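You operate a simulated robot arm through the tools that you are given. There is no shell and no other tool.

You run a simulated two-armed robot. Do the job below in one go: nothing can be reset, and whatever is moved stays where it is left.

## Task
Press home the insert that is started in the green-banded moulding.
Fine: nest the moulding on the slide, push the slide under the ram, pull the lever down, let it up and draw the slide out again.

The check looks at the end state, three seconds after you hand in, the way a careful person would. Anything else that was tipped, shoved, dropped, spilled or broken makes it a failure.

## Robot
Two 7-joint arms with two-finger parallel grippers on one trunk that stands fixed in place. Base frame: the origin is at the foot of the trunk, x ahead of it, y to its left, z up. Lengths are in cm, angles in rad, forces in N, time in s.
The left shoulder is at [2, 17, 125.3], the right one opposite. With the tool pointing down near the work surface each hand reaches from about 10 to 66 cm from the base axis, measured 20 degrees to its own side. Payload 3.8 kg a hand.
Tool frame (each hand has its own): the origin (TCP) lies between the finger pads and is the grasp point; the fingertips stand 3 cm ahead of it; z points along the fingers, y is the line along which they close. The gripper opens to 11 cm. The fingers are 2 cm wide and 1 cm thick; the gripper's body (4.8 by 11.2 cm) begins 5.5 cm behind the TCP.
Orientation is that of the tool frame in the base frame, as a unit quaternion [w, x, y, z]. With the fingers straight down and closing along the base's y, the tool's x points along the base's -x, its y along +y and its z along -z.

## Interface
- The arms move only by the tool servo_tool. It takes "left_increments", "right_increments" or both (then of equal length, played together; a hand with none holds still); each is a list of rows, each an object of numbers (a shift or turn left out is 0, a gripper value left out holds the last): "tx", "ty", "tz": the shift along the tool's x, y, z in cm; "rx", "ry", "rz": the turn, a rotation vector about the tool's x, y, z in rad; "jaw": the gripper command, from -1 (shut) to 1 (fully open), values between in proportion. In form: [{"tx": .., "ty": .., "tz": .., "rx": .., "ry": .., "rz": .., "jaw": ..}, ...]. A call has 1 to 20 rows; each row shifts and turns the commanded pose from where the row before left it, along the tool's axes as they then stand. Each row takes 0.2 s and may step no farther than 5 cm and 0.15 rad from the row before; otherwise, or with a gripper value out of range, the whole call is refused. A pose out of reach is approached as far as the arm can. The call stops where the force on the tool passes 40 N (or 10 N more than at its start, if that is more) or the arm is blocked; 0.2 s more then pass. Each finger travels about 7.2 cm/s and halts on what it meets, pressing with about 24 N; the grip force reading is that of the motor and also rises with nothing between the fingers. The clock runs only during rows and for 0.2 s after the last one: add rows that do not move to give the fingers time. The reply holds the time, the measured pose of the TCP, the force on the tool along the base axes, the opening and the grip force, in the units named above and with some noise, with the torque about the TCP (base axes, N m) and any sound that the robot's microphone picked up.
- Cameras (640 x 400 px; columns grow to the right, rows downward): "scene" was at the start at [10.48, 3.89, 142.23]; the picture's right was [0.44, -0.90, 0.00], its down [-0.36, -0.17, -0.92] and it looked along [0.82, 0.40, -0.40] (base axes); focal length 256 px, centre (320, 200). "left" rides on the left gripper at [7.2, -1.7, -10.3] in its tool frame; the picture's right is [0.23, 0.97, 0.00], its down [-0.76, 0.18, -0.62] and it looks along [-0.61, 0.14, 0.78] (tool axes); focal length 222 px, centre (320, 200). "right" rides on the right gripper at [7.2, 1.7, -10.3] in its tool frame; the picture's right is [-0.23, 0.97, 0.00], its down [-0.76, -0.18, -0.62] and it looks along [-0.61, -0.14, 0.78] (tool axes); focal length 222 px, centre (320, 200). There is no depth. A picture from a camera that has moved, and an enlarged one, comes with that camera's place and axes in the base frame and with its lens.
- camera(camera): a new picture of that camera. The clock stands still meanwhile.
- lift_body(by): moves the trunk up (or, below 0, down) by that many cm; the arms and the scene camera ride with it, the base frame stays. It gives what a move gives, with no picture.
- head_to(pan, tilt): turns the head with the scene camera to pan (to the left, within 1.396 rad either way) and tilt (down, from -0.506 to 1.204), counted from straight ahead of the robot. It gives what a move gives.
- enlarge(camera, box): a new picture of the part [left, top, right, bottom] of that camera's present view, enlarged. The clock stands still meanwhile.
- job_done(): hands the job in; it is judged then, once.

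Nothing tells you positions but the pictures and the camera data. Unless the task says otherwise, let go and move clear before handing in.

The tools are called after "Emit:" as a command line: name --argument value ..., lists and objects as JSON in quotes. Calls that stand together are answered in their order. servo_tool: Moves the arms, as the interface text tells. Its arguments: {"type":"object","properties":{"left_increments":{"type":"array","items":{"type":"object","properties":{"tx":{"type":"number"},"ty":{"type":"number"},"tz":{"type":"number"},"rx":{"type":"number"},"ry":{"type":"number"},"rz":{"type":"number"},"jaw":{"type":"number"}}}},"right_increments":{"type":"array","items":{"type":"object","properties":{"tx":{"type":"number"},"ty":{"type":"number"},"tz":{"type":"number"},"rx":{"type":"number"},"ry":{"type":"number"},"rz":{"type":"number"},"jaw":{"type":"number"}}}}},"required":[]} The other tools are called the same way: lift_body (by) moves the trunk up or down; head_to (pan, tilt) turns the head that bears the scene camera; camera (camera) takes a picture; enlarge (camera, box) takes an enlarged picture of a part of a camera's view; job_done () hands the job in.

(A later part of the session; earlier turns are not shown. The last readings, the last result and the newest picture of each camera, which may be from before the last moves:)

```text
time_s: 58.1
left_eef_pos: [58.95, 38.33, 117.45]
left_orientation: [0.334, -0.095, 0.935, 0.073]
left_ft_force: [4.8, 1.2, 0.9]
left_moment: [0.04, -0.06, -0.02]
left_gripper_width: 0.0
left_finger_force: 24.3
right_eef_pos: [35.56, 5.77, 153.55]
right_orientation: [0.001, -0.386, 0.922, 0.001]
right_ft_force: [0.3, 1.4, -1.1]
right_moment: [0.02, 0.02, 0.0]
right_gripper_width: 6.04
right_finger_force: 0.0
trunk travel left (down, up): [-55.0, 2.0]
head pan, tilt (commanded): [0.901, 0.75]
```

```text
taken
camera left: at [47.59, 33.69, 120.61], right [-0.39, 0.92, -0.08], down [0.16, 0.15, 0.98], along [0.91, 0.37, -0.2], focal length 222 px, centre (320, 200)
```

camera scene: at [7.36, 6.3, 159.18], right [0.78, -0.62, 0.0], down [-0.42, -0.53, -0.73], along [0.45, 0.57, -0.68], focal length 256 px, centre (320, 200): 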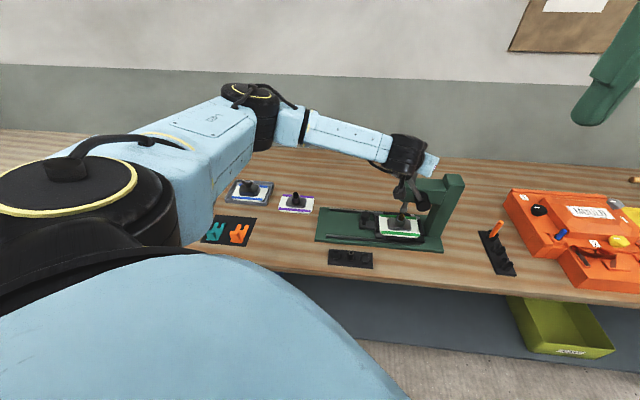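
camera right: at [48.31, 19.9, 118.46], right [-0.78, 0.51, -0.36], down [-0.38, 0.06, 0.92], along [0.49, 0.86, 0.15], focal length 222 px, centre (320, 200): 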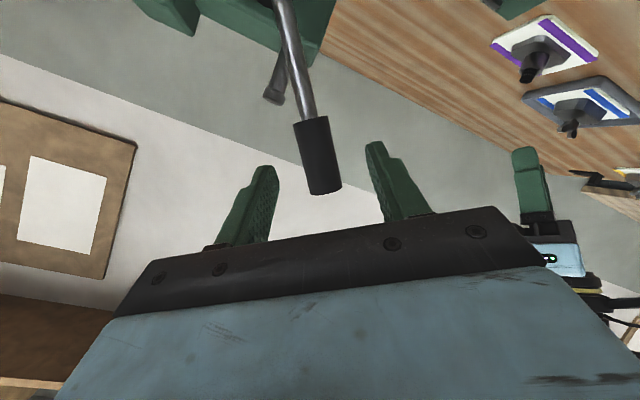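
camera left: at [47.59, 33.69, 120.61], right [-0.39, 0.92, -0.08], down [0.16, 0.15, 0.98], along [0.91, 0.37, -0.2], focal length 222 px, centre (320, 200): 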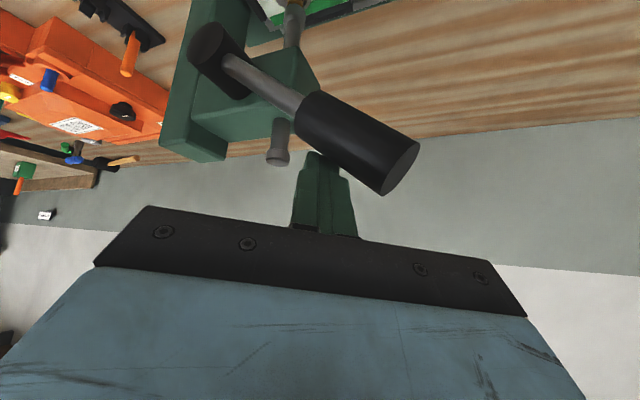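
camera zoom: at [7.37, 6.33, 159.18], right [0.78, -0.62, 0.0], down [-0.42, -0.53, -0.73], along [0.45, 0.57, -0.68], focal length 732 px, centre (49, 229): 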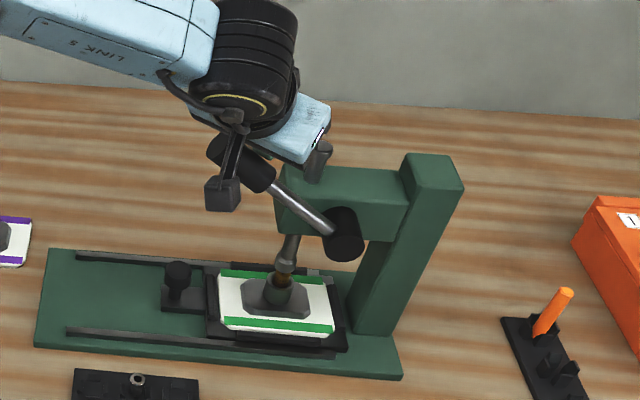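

The ram is on the insert. Continuing carefully, expecting press force.

Emit:
servo_tool --left_increments '[{"tx": 0.464, "ty": 0.361, "tz": 0.17}, {"tx": 0.464, "ty": 0.361, "tz": 0.17}]'

Emit:
enlarge --camera "scene" --box '[350, 120, 480, 260]'

```text
time_s: 58.7
left_eef_pos: [58.29, 38.81, 116.71]
left_orientation: [0.335, -0.096, 0.934, 0.073]
left_ft_force: [4.8, 0.7, 1.4]
left_moment: [0.07, -0.11, 0.02]
left_gripper_width: 0.01
left_finger_force: 24.2
right_eef_pos: [35.45, 5.82, 153.59]
right_orientation: [0.001, -0.386, 0.922, 0.0]
right_ft_force: [0.3, -0.7, 0.4]
right_moment: [-0.01, 0.03, -0.02]
right_gripper_width: 6.05
right_finger_force: 0.0
trunk travel left (down, up): [-55.0, 2.0]
head pan, tilt (commanded): [0.901, 0.75]
```

```text
2.86 times, centred on (415, 190) of scene
camera zoom: at [7.37, 6.32, 159.18], right [0.78, -0.62, 0.0], down [-0.42, -0.53, -0.73], along [0.45, 0.57, -0.68], focal length 732 px, centre (49, 229)
```

zoom: 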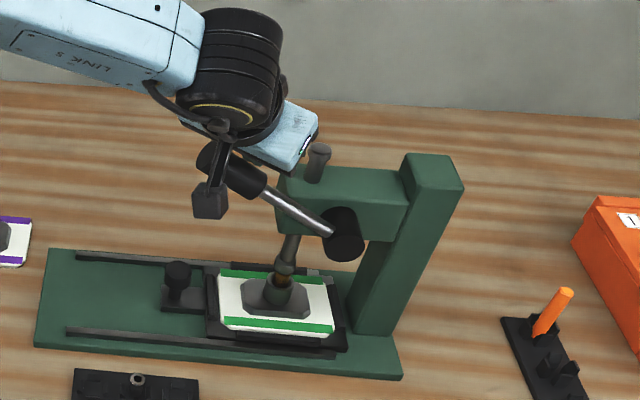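

Emit:
enlarge --camera "scene" --box '[410, 190, 460, 240]'

Emit:
camera --camera "left"

```text
8.00 times, centred on (435, 215) of scene
camera zoom: at [7.37, 6.32, 159.18], right [0.78, -0.62, 0.0], down [-0.42, -0.53, -0.73], along [0.45, 0.57, -0.68], focal length 2051 px, centre (-600, 80)
```

zoom: 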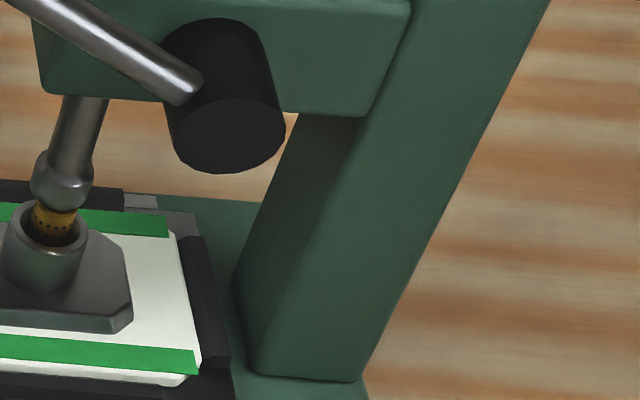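

```text
taken
camera left: at [46.91, 34.22, 119.84], right [-0.39, 0.92, -0.08], down [0.16, 0.15, 0.98], along [0.91, 0.37, -0.2], focal length 222 px, centre (320, 200)
```

left: 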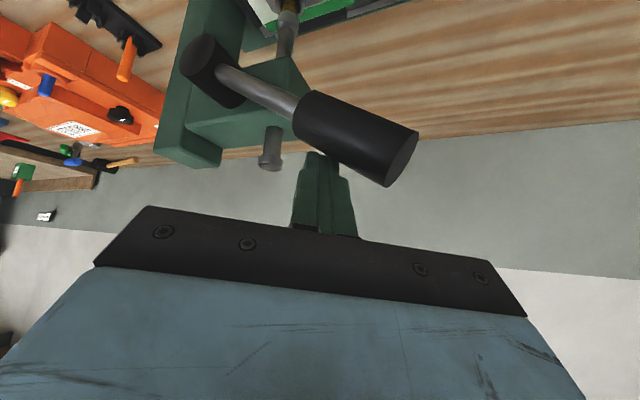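

Emit:
servo_tool --left_increments '[{"tx": 0.425, "ty": 0.261, "tz": 0.222}, {"tx": 0.425, "ty": 0.261, "tz": 0.222}]'

Emit:
enlarge --camera "scene" --box '[400, 180, 450, 230]'

```text
time_s: 59.3
left_eef_pos: [57.89, 39.29, 115.85]
left_orientation: [0.334, -0.097, 0.935, 0.072]
left_ft_force: [1.8, 1.1, 2.3]
left_moment: [0.04, -0.08, 0.06]
left_gripper_width: 0.02
left_finger_force: 24.6
right_eef_pos: [35.56, 5.75, 153.52]
right_orientation: [0.0, -0.387, 0.922, 0.001]
right_ft_force: [0.3, 0.1, 1.0]
right_moment: [0.0, -0.01, 0.01]
right_gripper_width: 6.05
right_finger_force: 0.0
trunk travel left (down, up): [-55.0, 2.0]
head pan, tilt (commanded): [0.901, 0.75]
```

```text
8.00 times, centred on (425, 205) of scene
camera zoom: at [7.34, 6.31, 159.18], right [0.78, -0.62, 0.0], down [-0.42, -0.53, -0.73], along [0.45, 0.57, -0.68], focal length 2051 px, centre (-520, 160)
```

zoom: 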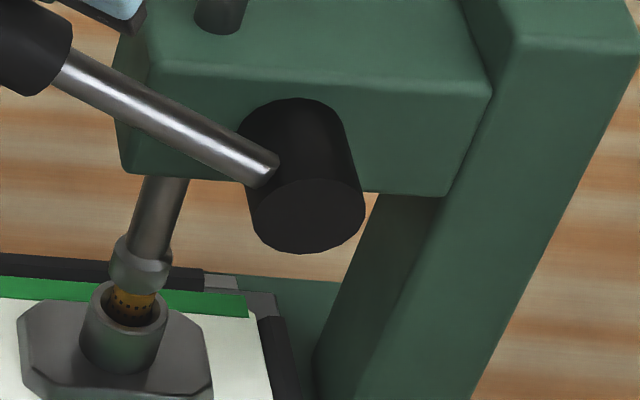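

Ram nose is just pressing on the insert. Continuing.

Emit:
servo_tool --left_increments '[{"tx": 0.425, "ty": 0.261, "tz": 0.222}, {"tx": 0.425, "ty": 0.261, "tz": 0.222}, {"tx": 0.425, "ty": 0.261, "tz": 0.222}]'

Emit:
enlarge --camera "scene" --box '[400, 180, 450, 230]'

Emit:
camera --camera "left"

```text
time_s: 60.1
left_eef_pos: [57.08, 40.05, 114.78]
left_orientation: [0.335, -0.097, 0.934, 0.073]
left_ft_force: [2.8, -0.4, 2.4]
left_moment: [0.02, -0.09, -0.03]
left_gripper_width: 0.0
left_finger_force: 24.1
right_eef_pos: [35.41, 5.91, 153.55]
right_orientation: [0.002, -0.387, 0.922, 0.0]
right_ft_force: [0.1, 1.1, -0.3]
right_moment: [0.03, -0.01, -0.01]
right_gripper_width: 6.04
right_finger_force: 0.1
trunk travel left (down, up): [-55.0, 2.0]
head pan, tilt (commanded): [0.901, 0.75]
```

```text
8.00 times, centred on (425, 205) of scene
camera zoom: at [7.32, 6.32, 159.18], right [0.78, -0.62, 0.0], down [-0.42, -0.53, -0.73], along [0.45, 0.57, -0.68], focal length 2051 px, centre (-520, 160)
```

zoom: 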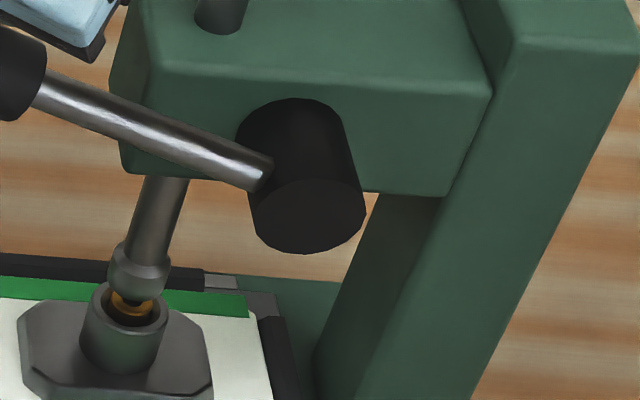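

```text
taken
camera left: at [45.76, 35.45, 117.8], right [-0.39, 0.92, -0.08], down [0.16, 0.15, 0.98], along [0.91, 0.37, -0.2], focal length 222 px, centre (320, 200)
```

left: 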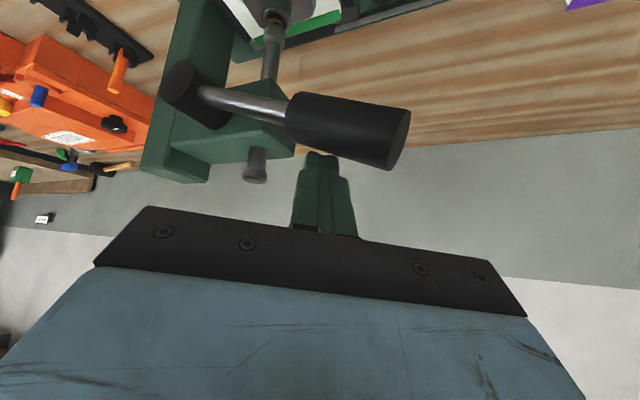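

The insert is visibly going in with low force. Continuing.

Emit:
servo_tool --left_increments '[{"tx": 0.421, "ty": 0.19, "tz": 0.283}, {"tx": 0.421, "ty": 0.19, "tz": 0.283}, {"tx": 0.421, "ty": 0.19, "tz": 0.283}]'

Emit:
enlarge --camera "scene" --box '[400, 180, 450, 230]'

```text
time_s: 60.9
left_eef_pos: [56.52, 40.7, 113.28]
left_orientation: [0.335, -0.096, 0.935, 0.072]
left_ft_force: [3.0, 0.1, 2.2]
left_moment: [0.01, -0.12, 0.0]
left_gripper_width: 0.02
left_finger_force: 23.9
right_eef_pos: [35.45, 5.85, 153.61]
right_orientation: [0.001, -0.387, 0.922, 0.0]
right_ft_force: [-0.3, 0.5, 0.3]
right_moment: [-0.01, -0.04, 0.02]
right_gripper_width: 6.04
right_finger_force: 0.0
trunk travel left (down, up): [-55.0, 2.0]
head pan, tilt (commanded): [0.901, 0.75]
```

```text
8.00 times, centred on (425, 205) of scene
camera zoom: at [7.34, 6.3, 159.18], right [0.78, -0.62, 0.0], down [-0.42, -0.53, -0.73], along [0.45, 0.57, -0.68], focal length 2051 px, centre (-520, 160)
```

zoom: 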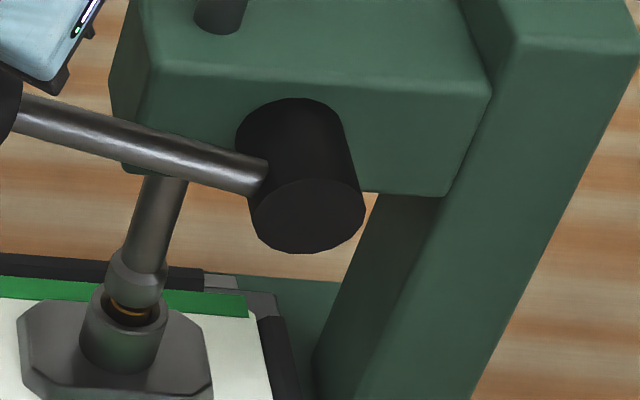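

Emit:
servo_tool --left_increments '[{"tx": 0.421, "ty": 0.19, "tz": 0.283}, {"tx": 0.421, "ty": 0.19, "tz": 0.283}]'

Emit:
enlarge --camera "scene" --box '[400, 180, 450, 230]'

Emit:
camera --camera "left"

```text
time_s: 61.5
left_eef_pos: [56.31, 40.98, 112.27]
left_orientation: [0.334, -0.095, 0.935, 0.072]
left_ft_force: [3.4, -1.0, 2.6]
left_moment: [-0.05, -0.11, 0.02]
left_gripper_width: 0.0
left_finger_force: 24.3
right_eef_pos: [35.44, 5.83, 153.56]
right_orientation: [0.001, -0.387, 0.922, 0.0]
right_ft_force: [0.4, -0.1, 0.0]
right_moment: [0.0, 0.01, 0.01]
right_gripper_width: 6.07
right_finger_force: 0.1
trunk travel left (down, up): [-55.0, 2.0]
head pan, tilt (commanded): [0.901, 0.75]
```

```text
8.00 times, centred on (425, 205) of scene
camera zoom: at [7.36, 6.27, 159.18], right [0.78, -0.62, 0.0], down [-0.42, -0.53, -0.73], along [0.45, 0.57, -0.68], focal length 2051 px, centre (-520, 160)
```

zoom: 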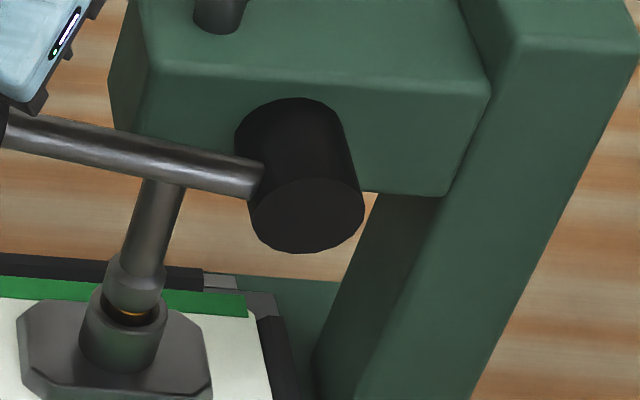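

```text
taken
camera left: at [44.83, 36.34, 115.43], right [-0.39, 0.92, -0.08], down [0.16, 0.15, 0.98], along [0.91, 0.37, -0.2], focal length 222 px, centre (320, 200)
```

left: 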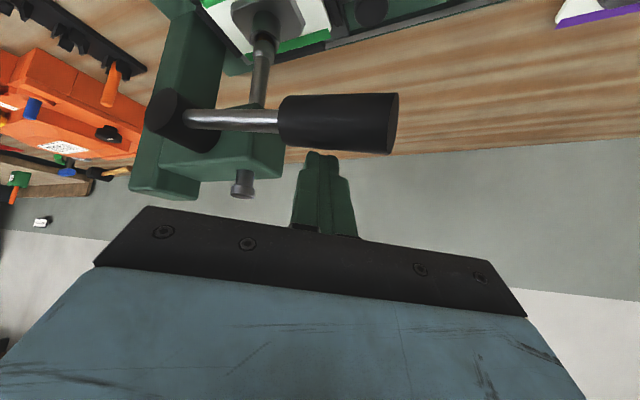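

Emit:
servo_tool --left_increments '[{"tx": 0.409, "ty": 0.116, "tz": 0.339}, {"tx": 0.409, "ty": 0.116, "tz": 0.339}]'

Emit:
enlarge --camera "scene" --box '[395, 175, 445, 225]'

```text
time_s: 62.1
left_eef_pos: [55.88, 41.24, 111.23]
left_orientation: [0.335, -0.096, 0.935, 0.073]
left_ft_force: [2.8, -1.4, 2.7]
left_moment: [-0.01, -0.11, 0.0]
left_gripper_width: 0.02
left_finger_force: 24.0
right_eef_pos: [35.41, 5.72, 153.49]
right_orientation: [0.001, -0.386, 0.922, 0.0]
right_ft_force: [0.2, 0.2, 0.5]
right_moment: [0.02, 0.01, 0.02]
right_gripper_width: 6.08
right_finger_force: 0.1
trunk travel left (down, up): [-55.0, 2.0]
head pan, tilt (commanded): [0.901, 0.75]
```

```text
8.00 times, centred on (420, 200) of scene
camera zoom: at [7.33, 6.26, 159.19], right [0.78, -0.62, 0.0], down [-0.42, -0.53, -0.73], along [0.45, 0.57, -0.68], focal length 2051 px, centre (-480, 200)
```

zoom: 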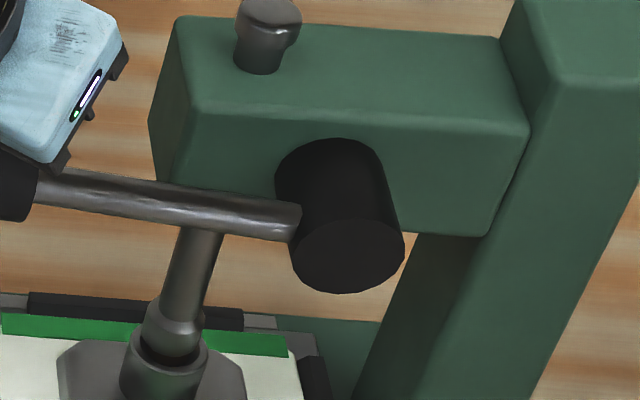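

Emit:
servo_tool --left_increments '[{"tx": 0.409, "ty": 0.116, "tz": 0.339}, {"tx": 0.409, "ty": 0.116, "tz": 0.339}]'

Emit:
enlarge --camera "scene" --box '[395, 175, 445, 225]'

Emit:
camera --camera "scene"

```text
time_s: 62.7
left_eef_pos: [55.84, 41.38, 110.85]
left_orientation: [0.34, -0.096, 0.933, 0.072]
left_ft_force: [4.8, -2.8, 26.8]
left_moment: [-0.2, -0.5, -0.02]
left_gripper_width: 0.01
left_finger_force: 24.6
right_eef_pos: [35.35, 5.57, 153.62]
right_orientation: [0.002, -0.387, 0.922, 0.001]
right_ft_force: [0.0, 1.0, -0.4]
right_moment: [-0.01, -0.01, 0.0]
right_gripper_width: 6.04
right_finger_force: 0.0
trunk travel left (down, up): [-55.0, 2.0]
head pan, tilt (commanded): [0.901, 0.75]
```

```text
8.00 times, centred on (420, 200) of scene
camera zoom: at [7.14, 6.05, 159.23], right [0.78, -0.62, 0.0], down [-0.42, -0.53, -0.73], along [0.46, 0.57, -0.68], focal length 2051 px, centre (-480, 200)
```

zoom: 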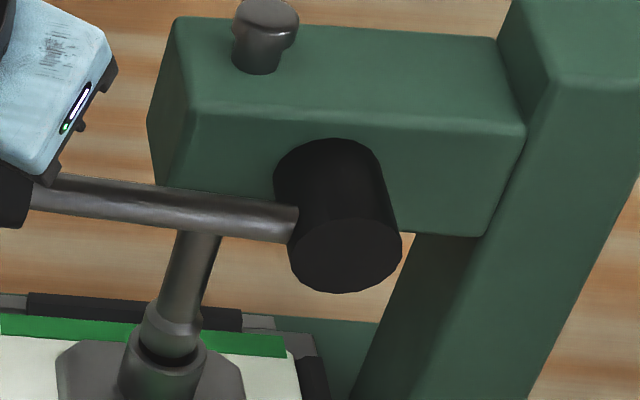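

```text
taken
camera scene: at [7.14, 6.05, 159.23], right [0.78, -0.62, 0.0], down [-0.42, -0.53, -0.73], along [0.46, 0.57, -0.68], focal length 256 px, centre (320, 200)
```

scene: 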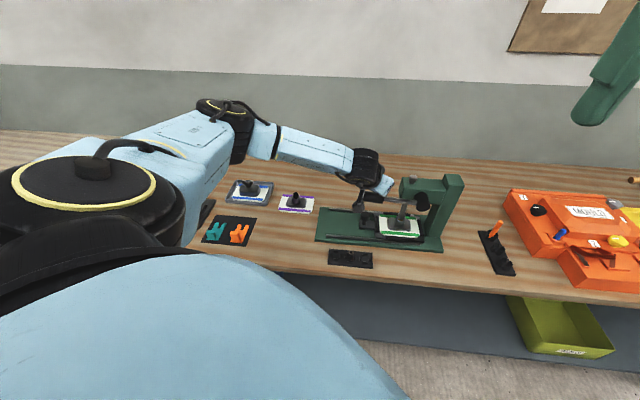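

Force jumped to ~27 N: the ram seems to have bottomed. Let me look closer, then push a little more to confirm it's home.

Emit:
enlarge --camera "left" --box '[150, 0, 410, 200]'

Emit:
enlarge --camera "scene" --box '[380, 200, 420, 240]'

```text
2.00 times, centred on (280, 100) of left
camera zoom: at [44.44, 36.75, 113.87], right [-0.39, 0.92, -0.08], down [0.14, 0.15, 0.98], along [0.91, 0.37, -0.19], focal length 444 px, centre (400, 400)
```

zoom: 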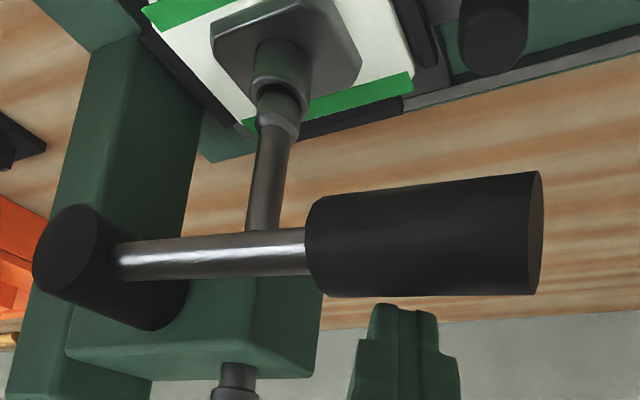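

```text
10.00 times, centred on (400, 220) of scene
camera zoom: at [7.14, 6.05, 159.23], right [0.78, -0.62, 0.0], down [-0.42, -0.53, -0.73], along [0.46, 0.57, -0.68], focal length 2563 px, centre (-480, 0)
```

zoom: 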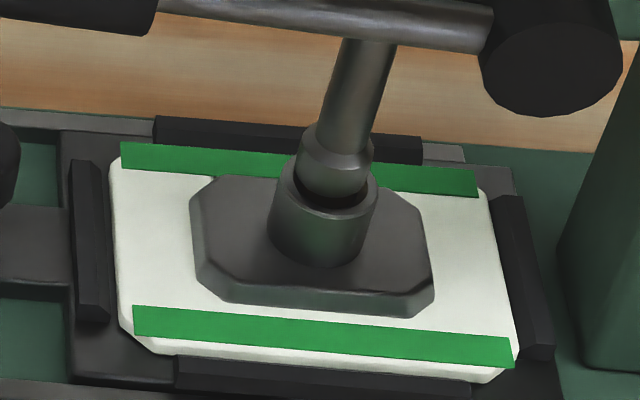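

The ram nose has entered the boss bore with the insert below it. One more small nudge to make sure it's fully home.

Emit:
servo_tool --left_increments '[{"tx": 0.13, "ty": 0.03, "tz": 0.12}, {}, {}]'

Emit:
enlarge --camera "scene" --box '[380, 200, 420, 240]'

```text
time_s: 63.5
left_eef_pos: [55.73, 41.43, 110.82]
left_orientation: [0.341, -0.096, 0.932, 0.071]
left_ft_force: [5.2, -2.1, 30.7]
left_moment: [-0.17, -0.59, -0.01]
left_gripper_width: 0.0
left_finger_force: 24.1
right_eef_pos: [35.25, 5.44, 153.69]
right_orientation: [0.002, -0.387, 0.922, 0.0]
right_ft_force: [0.0, -0.3, 0.7]
right_moment: [0.0, -0.01, -0.01]
right_gripper_width: 6.06
right_finger_force: 0.0
trunk travel left (down, up): [-55.0, 2.0]
head pan, tilt (commanded): [0.901, 0.75]
```

```text
10.00 times, centred on (400, 220) of scene
camera zoom: at [7.09, 6.04, 159.21], right [0.78, -0.62, 0.0], down [-0.42, -0.53, -0.73], along [0.46, 0.57, -0.68], focal length 2563 px, centre (-480, 0)
```

zoom: 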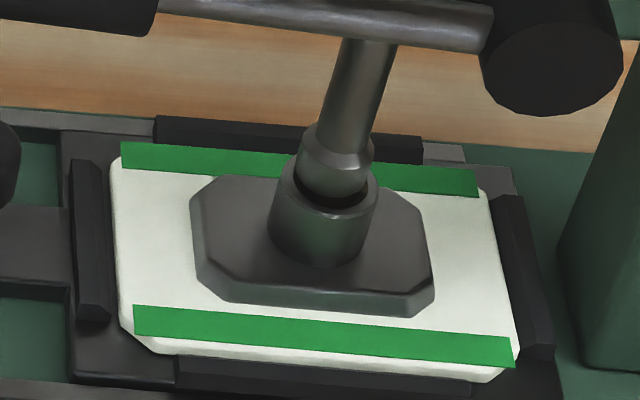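

Emit:
servo_tool --left_increments '[{"tx": 0.16, "ty": 0.03, "tz": 0.14}, {}]'

```text
time_s: 64.1
left_eef_pos: [55.92, 41.53, 110.77]
left_orientation: [0.342, -0.097, 0.932, 0.072]
left_ft_force: [5.3, 0.8, 34.4]
left_moment: [-0.11, -0.67, 0.03]
left_gripper_width: 0.0
left_finger_force: 23.8
right_eef_pos: [35.23, 5.61, 153.7]
right_orientation: [0.001, -0.386, 0.922, 0.001]
right_ft_force: [0.0, -0.1, -0.2]
right_moment: [0.02, 0.01, 0.0]
right_gripper_width: 6.04
right_finger_force: 0.0
trunk travel left (down, up): [-55.0, 2.0]
head pan, tilt (commanded): [0.901, 0.75]
```

Solid stop at ~34 N with no further travel: the insert is home. Now letting the lever up by retracing the arc, checking that it follows.

Emit:
servo_tool --left_increments '[{"tx": -0.29, "ty": -0.06, "tz": -0.26}, {"tx": -0.409, "ty": -0.116, "tz": -0.339}, {"tx": -0.409, "ty": -0.116, "tz": -0.339}, {"tx": -0.409, "ty": -0.116, "tz": -0.339}, {"tx": -0.409, "ty": -0.116, "tz": -0.339}]'

Emit:
camera --camera "left"

Emit:
enlarge --camera "scene" --box '[360, 150, 460, 240]'

```text
time_s: 65.3
left_eef_pos: [55.89, 41.05, 112.12]
left_orientation: [0.332, -0.096, 0.935, 0.073]
left_ft_force: [-0.1, 1.4, 2.5]
left_moment: [0.05, -0.04, 0.04]
left_gripper_width: 0.02
left_finger_force: 23.2
right_eef_pos: [35.38, 5.91, 153.63]
right_orientation: [0.001, -0.387, 0.922, 0.0]
right_ft_force: [0.0, 0.9, -0.1]
right_moment: [0.03, 0.03, 0.01]
right_gripper_width: 6.01
right_finger_force: 0.0
trunk travel left (down, up): [-55.0, 2.0]
head pan, tilt (commanded): [0.901, 0.75]
```

```text
taken
camera left: at [44.66, 36.36, 115.34], right [-0.39, 0.92, -0.08], down [0.16, 0.15, 0.98], along [0.91, 0.37, -0.2], focal length 222 px, centre (320, 200)
```

left: 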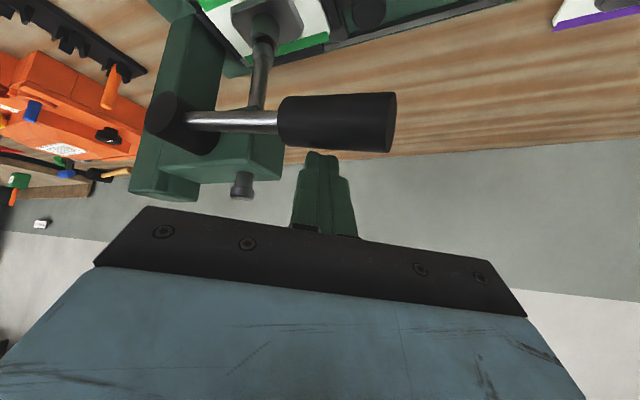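

```text
4.44 times, centred on (410, 195) of scene
camera zoom: at [7.28, 6.3, 159.18], right [0.78, -0.62, 0.0], down [-0.42, -0.53, -0.73], along [0.45, 0.57, -0.68], focal length 1139 px, centre (-80, 222)
```

zoom: 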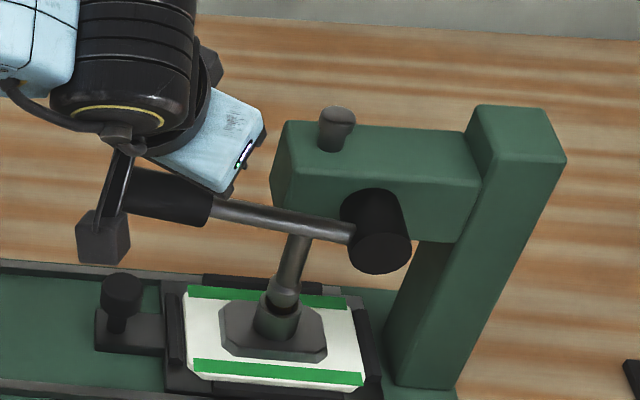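

The lever is springing back with my hand. Continuing to let it up.

Emit:
servo_tool --left_increments '[{"tx": -0.421, "ty": -0.19, "tz": -0.283}, {"tx": -0.421, "ty": -0.19, "tz": -0.283}, {"tx": -0.421, "ty": -0.19, "tz": -0.283}, {"tx": -0.421, "ty": -0.19, "tz": -0.283}, {"tx": -0.421, "ty": -0.19, "tz": -0.283}, {"tx": -0.425, "ty": -0.261, "tz": -0.222}, {"tx": -0.425, "ty": -0.261, "tz": -0.222}, {"tx": -0.425, "ty": -0.261, "tz": -0.222}, {"tx": -0.425, "ty": -0.261, "tz": -0.222}, {"tx": -0.425, "ty": -0.261, "tz": -0.222}]'

Emit:
camera --camera "left"

Emit:
enlarge --camera "scene" --box '[360, 150, 460, 240]'

```text
time_s: 67.5
left_eef_pos: [58.36, 38.85, 116.77]
left_orientation: [0.336, -0.095, 0.934, 0.072]
left_ft_force: [1.9, -0.2, 2.2]
left_moment: [0.02, -0.06, 0.04]
left_gripper_width: 0.01
left_finger_force: 24.0
right_eef_pos: [35.49, 5.86, 153.64]
right_orientation: [0.0, -0.386, 0.922, 0.001]
right_ft_force: [0.9, 0.6, -0.1]
right_moment: [0.01, 0.04, 0.01]
right_gripper_width: 6.05
right_finger_force: 0.1
trunk travel left (down, up): [-55.0, 2.0]
head pan, tilt (commanded): [0.901, 0.75]
```

```text
taken
camera left: at [47.04, 34.28, 119.88], right [-0.39, 0.92, -0.08], down [0.15, 0.15, 0.98], along [0.91, 0.37, -0.2], focal length 222 px, centre (320, 200)
```

left: 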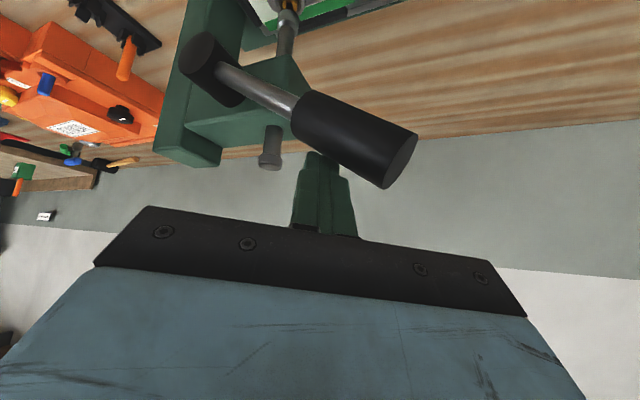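

```text
4.44 times, centred on (410, 195) of scene
camera zoom: at [7.33, 6.29, 159.18], right [0.78, -0.62, 0.0], down [-0.42, -0.53, -0.73], along [0.45, 0.57, -0.68], focal length 1139 px, centre (-80, 222)
```

zoom: 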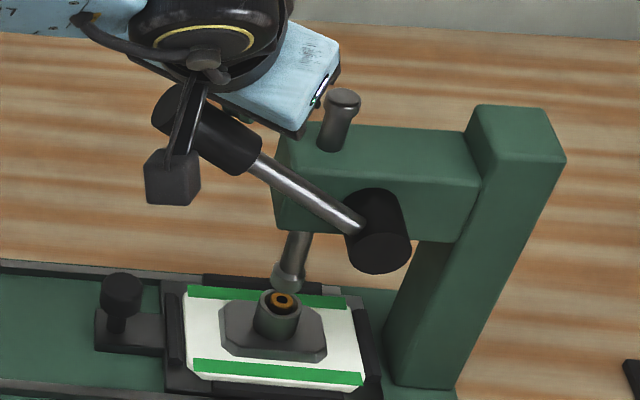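

The insert now sits down inside the boss. Letting the lever up the rest of the way to its upper stop.

Emit:
servo_tool --left_increments '[{"tx": -0.464, "ty": -0.361, "tz": -0.17}, {"tx": -0.464, "ty": -0.361, "tz": -0.17}, {"tx": -0.464, "ty": -0.361, "tz": -0.17}, {"tx": -0.464, "ty": -0.361, "tz": -0.17}, {"tx": -0.536, "ty": -0.546, "tz": -0.077}, {"tx": -0.536, "ty": -0.546, "tz": -0.077}, {"tx": -0.536, "ty": -0.546, "tz": -0.077}, {"tx": -0.536, "ty": -0.546, "tz": -0.077}, {"tx": -0.536, "ty": -0.546, "tz": -0.077}, {"tx": -0.536, "ty": -0.546, "tz": -0.077}, {"tx": -0.536, "ty": -0.546, "tz": -0.077}, {"tx": -0.536, "ty": -0.546, "tz": -0.077}]'

Emit:
camera --camera "left"

Emit:
camera --camera "scene"

Emit:
enlarge --camera "scene" --box '[360, 150, 460, 240]'

```text
time_s: 70.1
left_eef_pos: [63.51, 33.76, 121.38]
left_orientation: [0.334, -0.096, 0.935, 0.073]
left_ft_force: [0.3, 0.6, 0.5]
left_moment: [0.01, -0.02, 0.01]
left_gripper_width: 0.0
left_finger_force: 24.1
right_eef_pos: [35.5, 5.76, 153.59]
right_orientation: [0.001, -0.387, 0.922, 0.0]
right_ft_force: [-0.6, 0.2, 0.5]
right_moment: [0.0, 0.04, -0.01]
right_gripper_width: 6.06
right_finger_force: 0.1
trunk travel left (down, up): [-55.0, 2.0]
head pan, tilt (commanded): [0.901, 0.75]
```

```text
taken
camera left: at [52.11, 29.1, 124.48], right [-0.39, 0.92, -0.08], down [0.16, 0.15, 0.98], along [0.91, 0.37, -0.2], focal length 222 px, centre (320, 200)
```

left: 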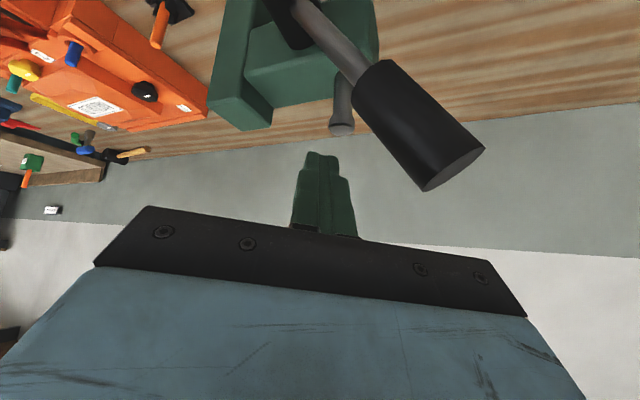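

```text
taken
camera scene: at [7.33, 6.29, 159.18], right [0.78, -0.62, 0.0], down [-0.42, -0.53, -0.73], along [0.45, 0.57, -0.68], focal length 256 px, centre (320, 200)
```

scene: 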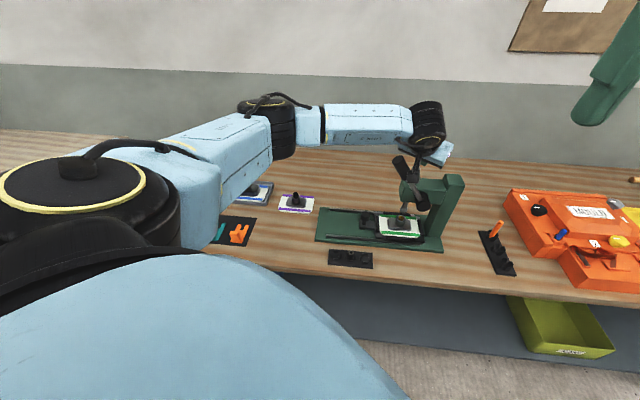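

```text
4.44 times, centred on (410, 195) of scene
camera zoom: at [7.33, 6.29, 159.18], right [0.78, -0.62, 0.0], down [-0.42, -0.53, -0.73], along [0.45, 0.57, -0.68], focal length 1139 px, centre (-80, 222)
```

zoom: 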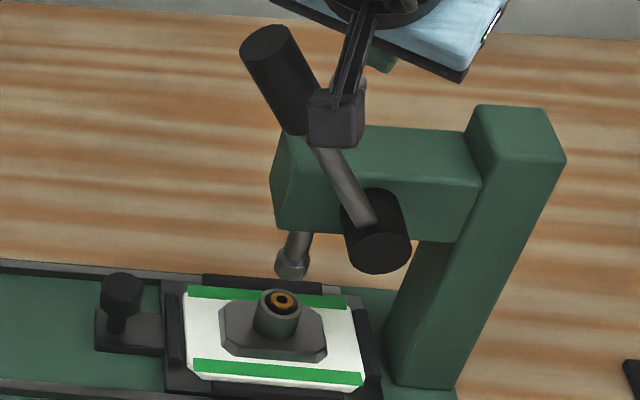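

The lever is back up and free of my hand. Checking the insert closely.

Emit:
enlarge --camera "scene" --box '[385, 205, 415, 235]'

Emit:
enlarge --camera "left" --box '[200, 0, 500, 200]'

```text
13.33 times, centred on (400, 220) of scene
camera zoom: at [7.33, 6.29, 159.18], right [0.78, -0.62, 0.0], down [-0.42, -0.53, -0.73], along [0.45, 0.57, -0.68], focal length 3418 px, centre (-747, -67)
```

zoom: 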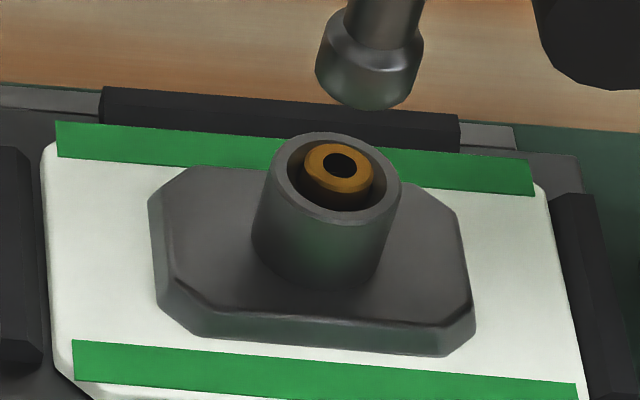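

```text
2.00 times, centred on (350, 100) of left
camera zoom: at [52.11, 29.1, 124.48], right [-0.39, 0.92, -0.08], down [0.16, 0.15, 0.98], along [0.91, 0.37, -0.2], focal length 444 px, centre (260, 400)
```

zoom: 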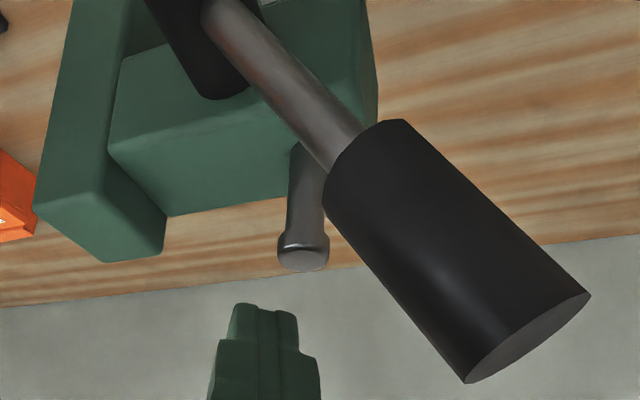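

Emit:
enlarge --camera "scene" --box '[394, 212, 408, 226]'

```text
16.00 times, centred on (401, 219) of scene
camera zoom: at [7.33, 6.29, 159.18], right [0.78, -0.62, 0.0], down [-0.42, -0.53, -0.73], along [0.45, 0.57, -0.68], focal length 4101 px, centre (-976, -104)
```

zoom: 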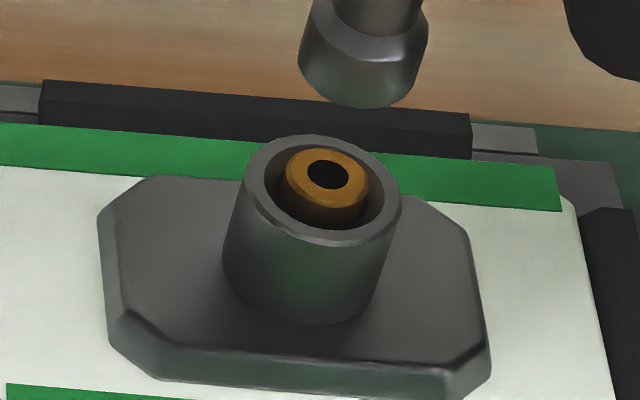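

By my measurement the insert went down about 1.1–1.2 cm and may stand ~0.4 cm above the rim. I want to verify from a lower viewpoint. I'll retreat the left hand toward me and up, then lower the trunk for a flatter camera view.

Emit:
servo_tool --left_increments '[{"tx": 1.875, "ty": -1.6, "tz": -1.713}, {"tx": 1.875, "ty": -1.6, "tz": -1.713}, {"tx": 1.875, "ty": -1.6, "tz": -1.713}, {"tx": 1.875, "ty": -1.6, "tz": -1.713}, {"tx": -2.3, "ty": 0.26, "tz": -2.76}, {"tx": -2.3, "ty": 0.26, "tz": -2.76}, {"tx": -2.3, "ty": 0.26, "tz": -2.76}, {"tx": -2.3, "ty": 0.26, "tz": -2.76}, {"tx": -2.3, "ty": 0.26, "tz": -2.76}]'

Emit:
camera --camera "scene"

```text
time_s: 72.1
left_eef_pos: [54.85, 25.36, 139.36]
left_orientation: [0.336, -0.095, 0.934, 0.073]
left_ft_force: [-0.5, 0.7, 0.0]
left_moment: [0.04, -0.03, 0.01]
left_gripper_width: 0.01
left_finger_force: 23.6
right_eef_pos: [35.39, 5.75, 153.57]
right_orientation: [0.001, -0.386, 0.922, 0.0]
right_ft_force: [0.8, 0.2, 0.6]
right_moment: [0.04, 0.01, -0.01]
right_gripper_width: 6.08
right_finger_force: 0.0
trunk travel left (down, up): [-55.0, 2.0]
head pan, tilt (commanded): [0.901, 0.75]
```

```text
taken
camera scene: at [7.29, 6.25, 159.19], right [0.78, -0.62, 0.0], down [-0.42, -0.53, -0.73], along [0.45, 0.57, -0.68], focal length 256 px, centre (320, 200)
```

scene: 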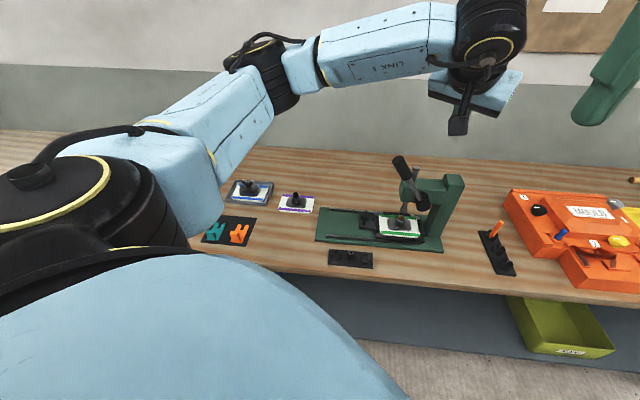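

Emit:
lift_body --by -25

Emit:
camera --camera "scene"

```text
time_s: 74.7
left_eef_pos: [54.92, 25.36, 114.29]
left_orientation: [0.336, -0.096, 0.934, 0.072]
left_ft_force: [0.3, 0.4, -0.5]
left_moment: [0.06, 0.0, 0.01]
left_gripper_width: 0.0
left_finger_force: 23.4
right_eef_pos: [35.4, 5.94, 128.58]
right_orientation: [0.001, -0.386, 0.922, -0.001]
right_ft_force: [-0.2, -0.3, 0.2]
right_moment: [0.04, 0.0, -0.01]
right_gripper_width: 6.03
right_finger_force: 0.1
trunk travel left (down, up): [-30.0, 27.0]
head pan, tilt (commanded): [0.901, 0.75]
```

```text
taken
camera scene: at [7.31, 6.3, 134.19], right [0.78, -0.62, 0.0], down [-0.42, -0.53, -0.73], along [0.45, 0.57, -0.68], focal length 256 px, centre (320, 200)
```

scene: 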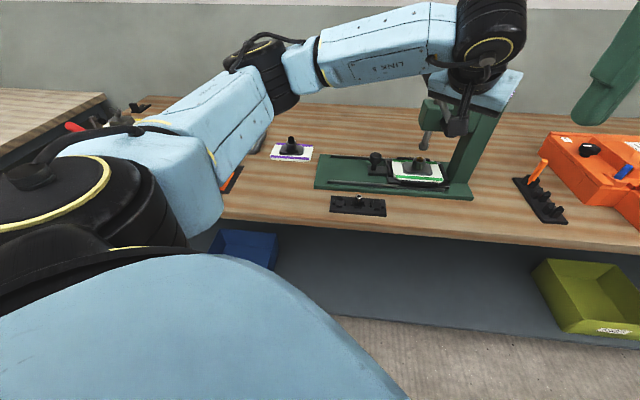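

Emit:
lift_body --by -14

Emit:
camera --camera "scene"

Emit:
enlarge --camera "scene" --box '[400, 110, 440, 150]'

```text
time_s: 76.3
left_eef_pos: [54.95, 25.5, 100.35]
left_orientation: [0.335, -0.096, 0.935, 0.072]
left_ft_force: [-0.1, 0.7, -0.3]
left_moment: [-0.03, -0.01, -0.03]
left_gripper_width: 0.0
left_finger_force: 24.1
right_eef_pos: [35.34, 5.71, 114.65]
right_orientation: [0.001, -0.386, 0.922, 0.001]
right_ft_force: [0.2, 1.0, -0.1]
right_moment: [0.0, 0.02, 0.01]
right_gripper_width: 6.06
right_finger_force: 0.1
trunk travel left (down, up): [-16.0, 41.0]
head pan, tilt (commanded): [0.901, 0.75]
```

```text
taken
camera scene: at [7.31, 6.3, 120.19], right [0.78, -0.62, 0.0], down [-0.42, -0.53, -0.73], along [0.45, 0.57, -0.68], focal length 256 px, centre (320, 200)
```

scene: 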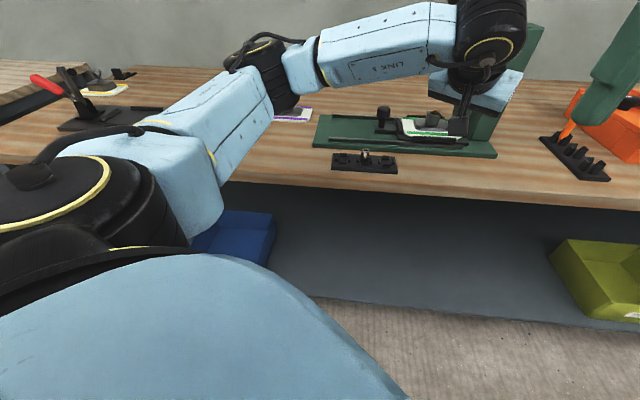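

```text
10.00 times, centred on (420, 130) of scene
camera zoom: at [7.31, 6.3, 120.19], right [0.78, -0.62, 0.0], down [-0.42, -0.53, -0.73], along [0.45, 0.57, -0.68], focal length 2563 px, centre (-680, 900)
```

zoom: 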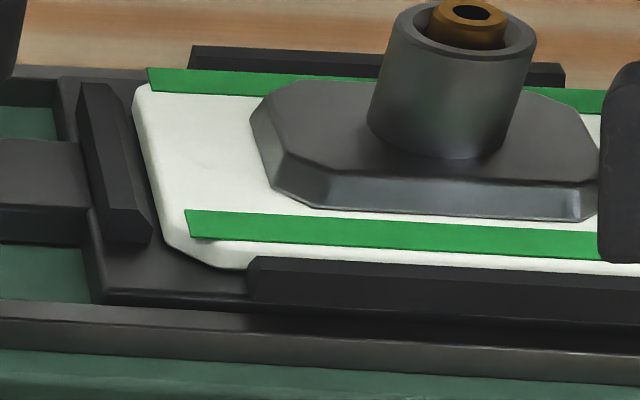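

Emit:
enlarge --camera "scene" --box '[424, 104, 444, 124]'

```text
16.00 times, centred on (434, 114) of scene
camera zoom: at [7.31, 6.3, 120.19], right [0.78, -0.62, 0.0], down [-0.42, -0.53, -0.73], along [0.45, 0.57, -0.68], focal length 4101 px, centre (-1504, 1576)
```

zoom: 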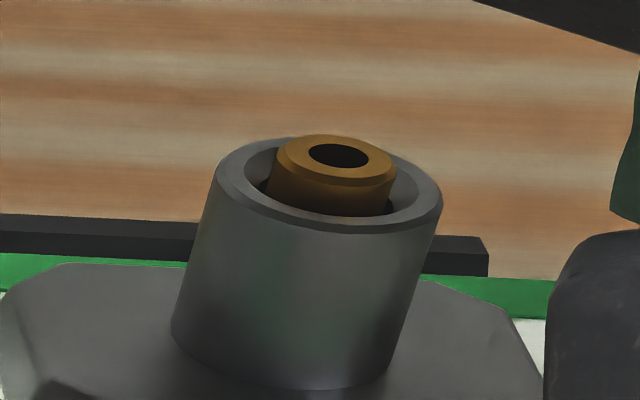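

The insert stands about 0.46 cm above the boss rim now (it was ~1.65 cm). To judge what "home" looks like I'll compare with the other mouldings from this low view.

Emit:
enlarge --camera "scene" --box '[262, 80, 322, 130]'

Emit:
enlarge --camera "scene" --box '[50, 60, 150, 130]'

Emit:
enlarge --camera "scene" --box '[320, 120, 420, 190]'

```text
8.00 times, centred on (292, 105) of scene
camera zoom: at [7.31, 6.3, 120.19], right [0.78, -0.62, 0.0], down [-0.42, -0.53, -0.73], along [0.45, 0.57, -0.68], focal length 2051 px, centre (544, 960)
```

zoom: 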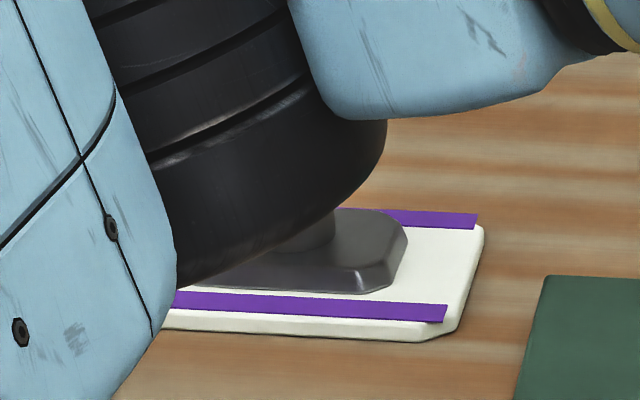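

```text
5.71 times, centred on (100, 95) of scene
camera zoom: at [7.31, 6.3, 120.19], right [0.78, -0.62, 0.0], down [-0.42, -0.53, -0.73], along [0.45, 0.57, -0.68], focal length 1465 px, centre (1577, 800)
```

zoom: 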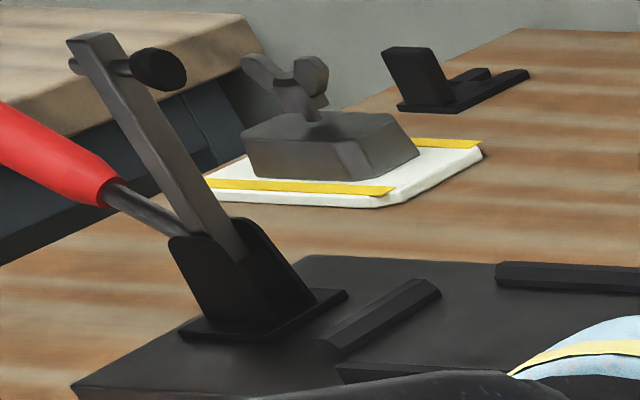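

```text
5.71 times, centred on (370, 155) of scene
camera zoom: at [7.31, 6.3, 120.19], right [0.78, -0.62, 0.0], down [-0.42, -0.53, -0.73], along [0.45, 0.57, -0.68], focal length 1465 px, centre (34, 457)
```

zoom: 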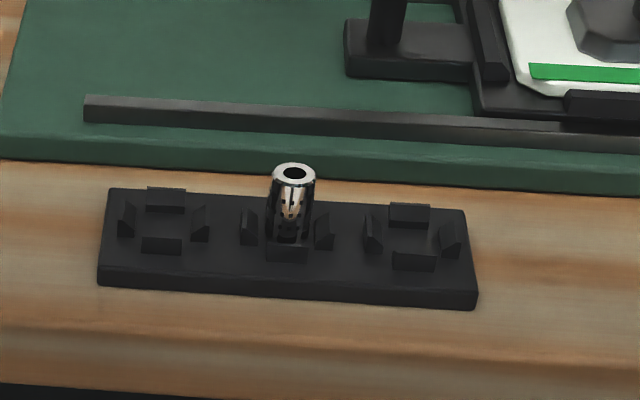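

The steel piece on the rack is a spare insert (not a drift), so no reference there. To be sure the insert is truly home, I'll press once more, farther out on the handle for leverage and a bit harder. Raising the trunk again first.

Emit:
lift_body --by 39

Emit:
servo_tool --left_increments '[{"tx": 2.194, "ty": -0.052, "tz": 2.45}, {"tx": 2.194, "ty": -0.052, "tz": 2.45}, {"tx": 2.194, "ty": -0.052, "tz": 2.45}, {"tx": 2.194, "ty": -0.052, "tz": 2.45}, {"tx": 2.194, "ty": -0.052, "tz": 2.45}]'

Emit:
camera --camera "left"

```text
time_s: 80.1
left_eef_pos: [54.86, 25.46, 139.25]
left_orientation: [0.335, -0.096, 0.934, 0.073]
left_ft_force: [-1.0, 0.6, -0.4]
left_moment: [0.02, 0.02, -0.01]
left_gripper_width: 0.0
left_finger_force: 23.6
right_eef_pos: [35.41, 5.73, 153.6]
right_orientation: [0.001, -0.387, 0.922, 0.0]
right_ft_force: [0.4, -0.3, -1.0]
right_moment: [0.02, -0.02, -0.02]
right_gripper_width: 6.06
right_finger_force: 0.1
trunk travel left (down, up): [-55.0, 2.0]
head pan, tilt (commanded): [0.901, 0.75]
```

```text
time_s: 81.3
left_eef_pos: [54.23, 26.29, 122.91]
left_orientation: [0.335, -0.096, 0.934, 0.073]
left_ft_force: [-0.3, -0.1, 0.7]
left_moment: [-0.01, 0.03, 0.01]
left_gripper_width: 0.0
left_finger_force: 24.0
right_eef_pos: [35.4, 5.69, 153.54]
right_orientation: [0.0, -0.387, 0.922, 0.0]
right_ft_force: [0.5, -0.5, 0.2]
right_moment: [0.01, 0.03, 0.0]
right_gripper_width: 6.02
right_finger_force: 0.1
trunk travel left (down, up): [-55.0, 2.0]
head pan, tilt (commanded): [0.901, 0.75]
```

```text
taken
camera left: at [42.96, 21.59, 125.94], right [-0.39, 0.92, -0.08], down [0.15, 0.15, 0.98], along [0.91, 0.37, -0.2], focal length 222 px, centre (320, 200)
```

left: 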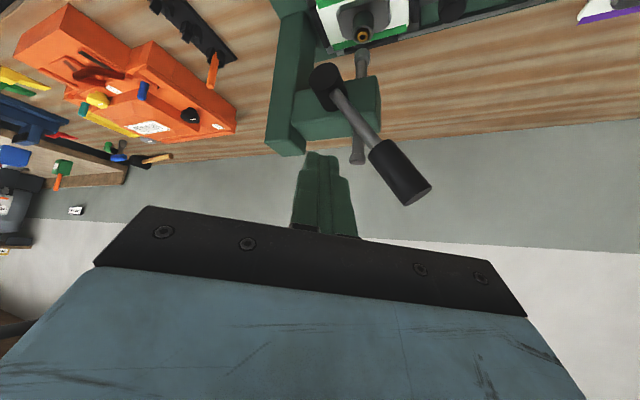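

Emit:
servo_tool --left_increments '[{"tx": -1.86, "ty": 1.586, "tz": 1.7}, {"tx": -1.86, "ty": 1.586, "tz": 1.7}, {"tx": -1.86, "ty": 1.586, "tz": 1.7}, {"tx": -1.86, "ty": 1.586, "tz": 1.7}]'

Emit:
camera --camera "left"

```text
time_s: 82.3
left_eef_pos: [62.5, 34.71, 123.07]
left_orientation: [0.334, -0.095, 0.935, 0.072]
left_ft_force: [0.9, 0.5, -0.1]
left_moment: [-0.02, -0.02, -0.01]
left_gripper_width: 0.01
left_finger_force: 24.5
right_eef_pos: [35.51, 5.77, 153.41]
right_orientation: [0.0, -0.387, 0.922, 0.0]
right_ft_force: [0.3, -0.1, -0.4]
right_moment: [-0.02, 0.04, -0.01]
right_gripper_width: 6.05
right_finger_force: 0.0
trunk travel left (down, up): [-55.0, 2.0]
head pan, tilt (commanded): [0.901, 0.75]
```

```text
taken
camera left: at [51.23, 30.12, 126.05], right [-0.39, 0.92, -0.08], down [0.16, 0.15, 0.98], along [0.91, 0.37, -0.2], focal length 222 px, centre (320, 200)
```

left: 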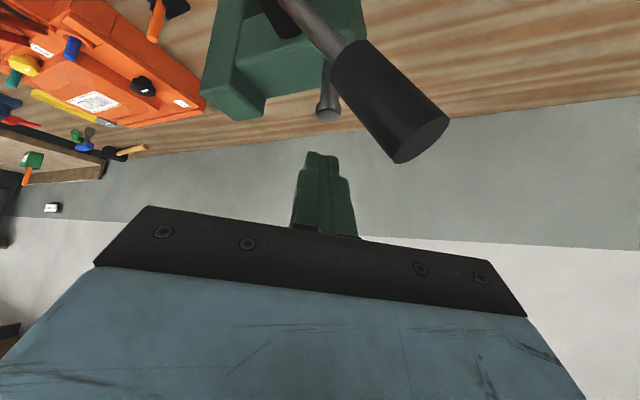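

Emit:
servo_tool --left_increments '[{"tx": 1.098, "ty": 0.877, "tz": 0.383}, {"tx": 0.775, "ty": 0.809, "tz": 0.0926}, {"tx": 0.775, "ty": 0.809, "tz": 0.0926}, {"tx": 0.775, "ty": 0.809, "tz": 0.0926}, {"tx": 0.763, "ty": 0.644, "tz": 0.2345}, {"tx": 0.763, "ty": 0.644, "tz": 0.2345}, {"tx": 0.763, "ty": 0.644, "tz": 0.2345}, {"tx": 0.795, "ty": 0.533, "tz": 0.372}, {"tx": 0.795, "ty": 0.533, "tz": 0.372}, {"tx": 0.795, "ty": 0.533, "tz": 0.372}]'

Emit:
camera --camera "left"

Emit:
enlarge --camera "scene" --box '[360, 150, 460, 240]'

```text
time_s: 84.5
left_eef_pos: [56.35, 40.77, 116.32]
left_orientation: [0.335, -0.096, 0.935, 0.073]
left_ft_force: [3.2, 1.8, 1.6]
left_moment: [0.07, -0.11, -0.01]
left_gripper_width: 0.01
left_finger_force: 24.0
right_eef_pos: [35.53, 5.8, 153.66]
right_orientation: [0.001, -0.387, 0.922, 0.001]
right_ft_force: [-0.3, -0.1, 0.4]
right_moment: [0.02, 0.0, 0.01]
right_gripper_width: 6.03
right_finger_force: 0.1
trunk travel left (down, up): [-55.0, 2.0]
head pan, tilt (commanded): [0.901, 0.75]
```

```text
taken
camera left: at [44.98, 36.13, 119.37], right [-0.39, 0.92, -0.08], down [0.16, 0.15, 0.98], along [0.91, 0.37, -0.2], focal length 222 px, centre (320, 200)
```

left: 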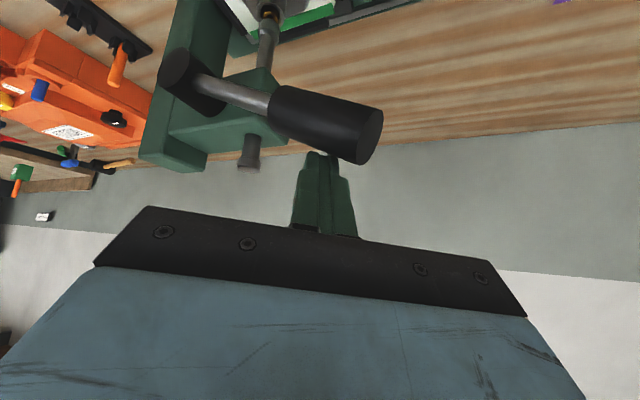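

```text
4.44 times, centred on (410, 195) of scene
camera zoom: at [7.35, 6.34, 159.18], right [0.78, -0.62, 0.0], down [-0.42, -0.53, -0.73], along [0.45, 0.57, -0.68], focal length 1139 px, centre (-80, 222)
```

zoom: 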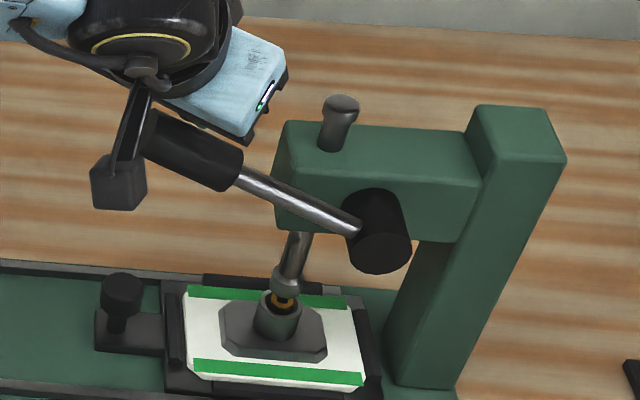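

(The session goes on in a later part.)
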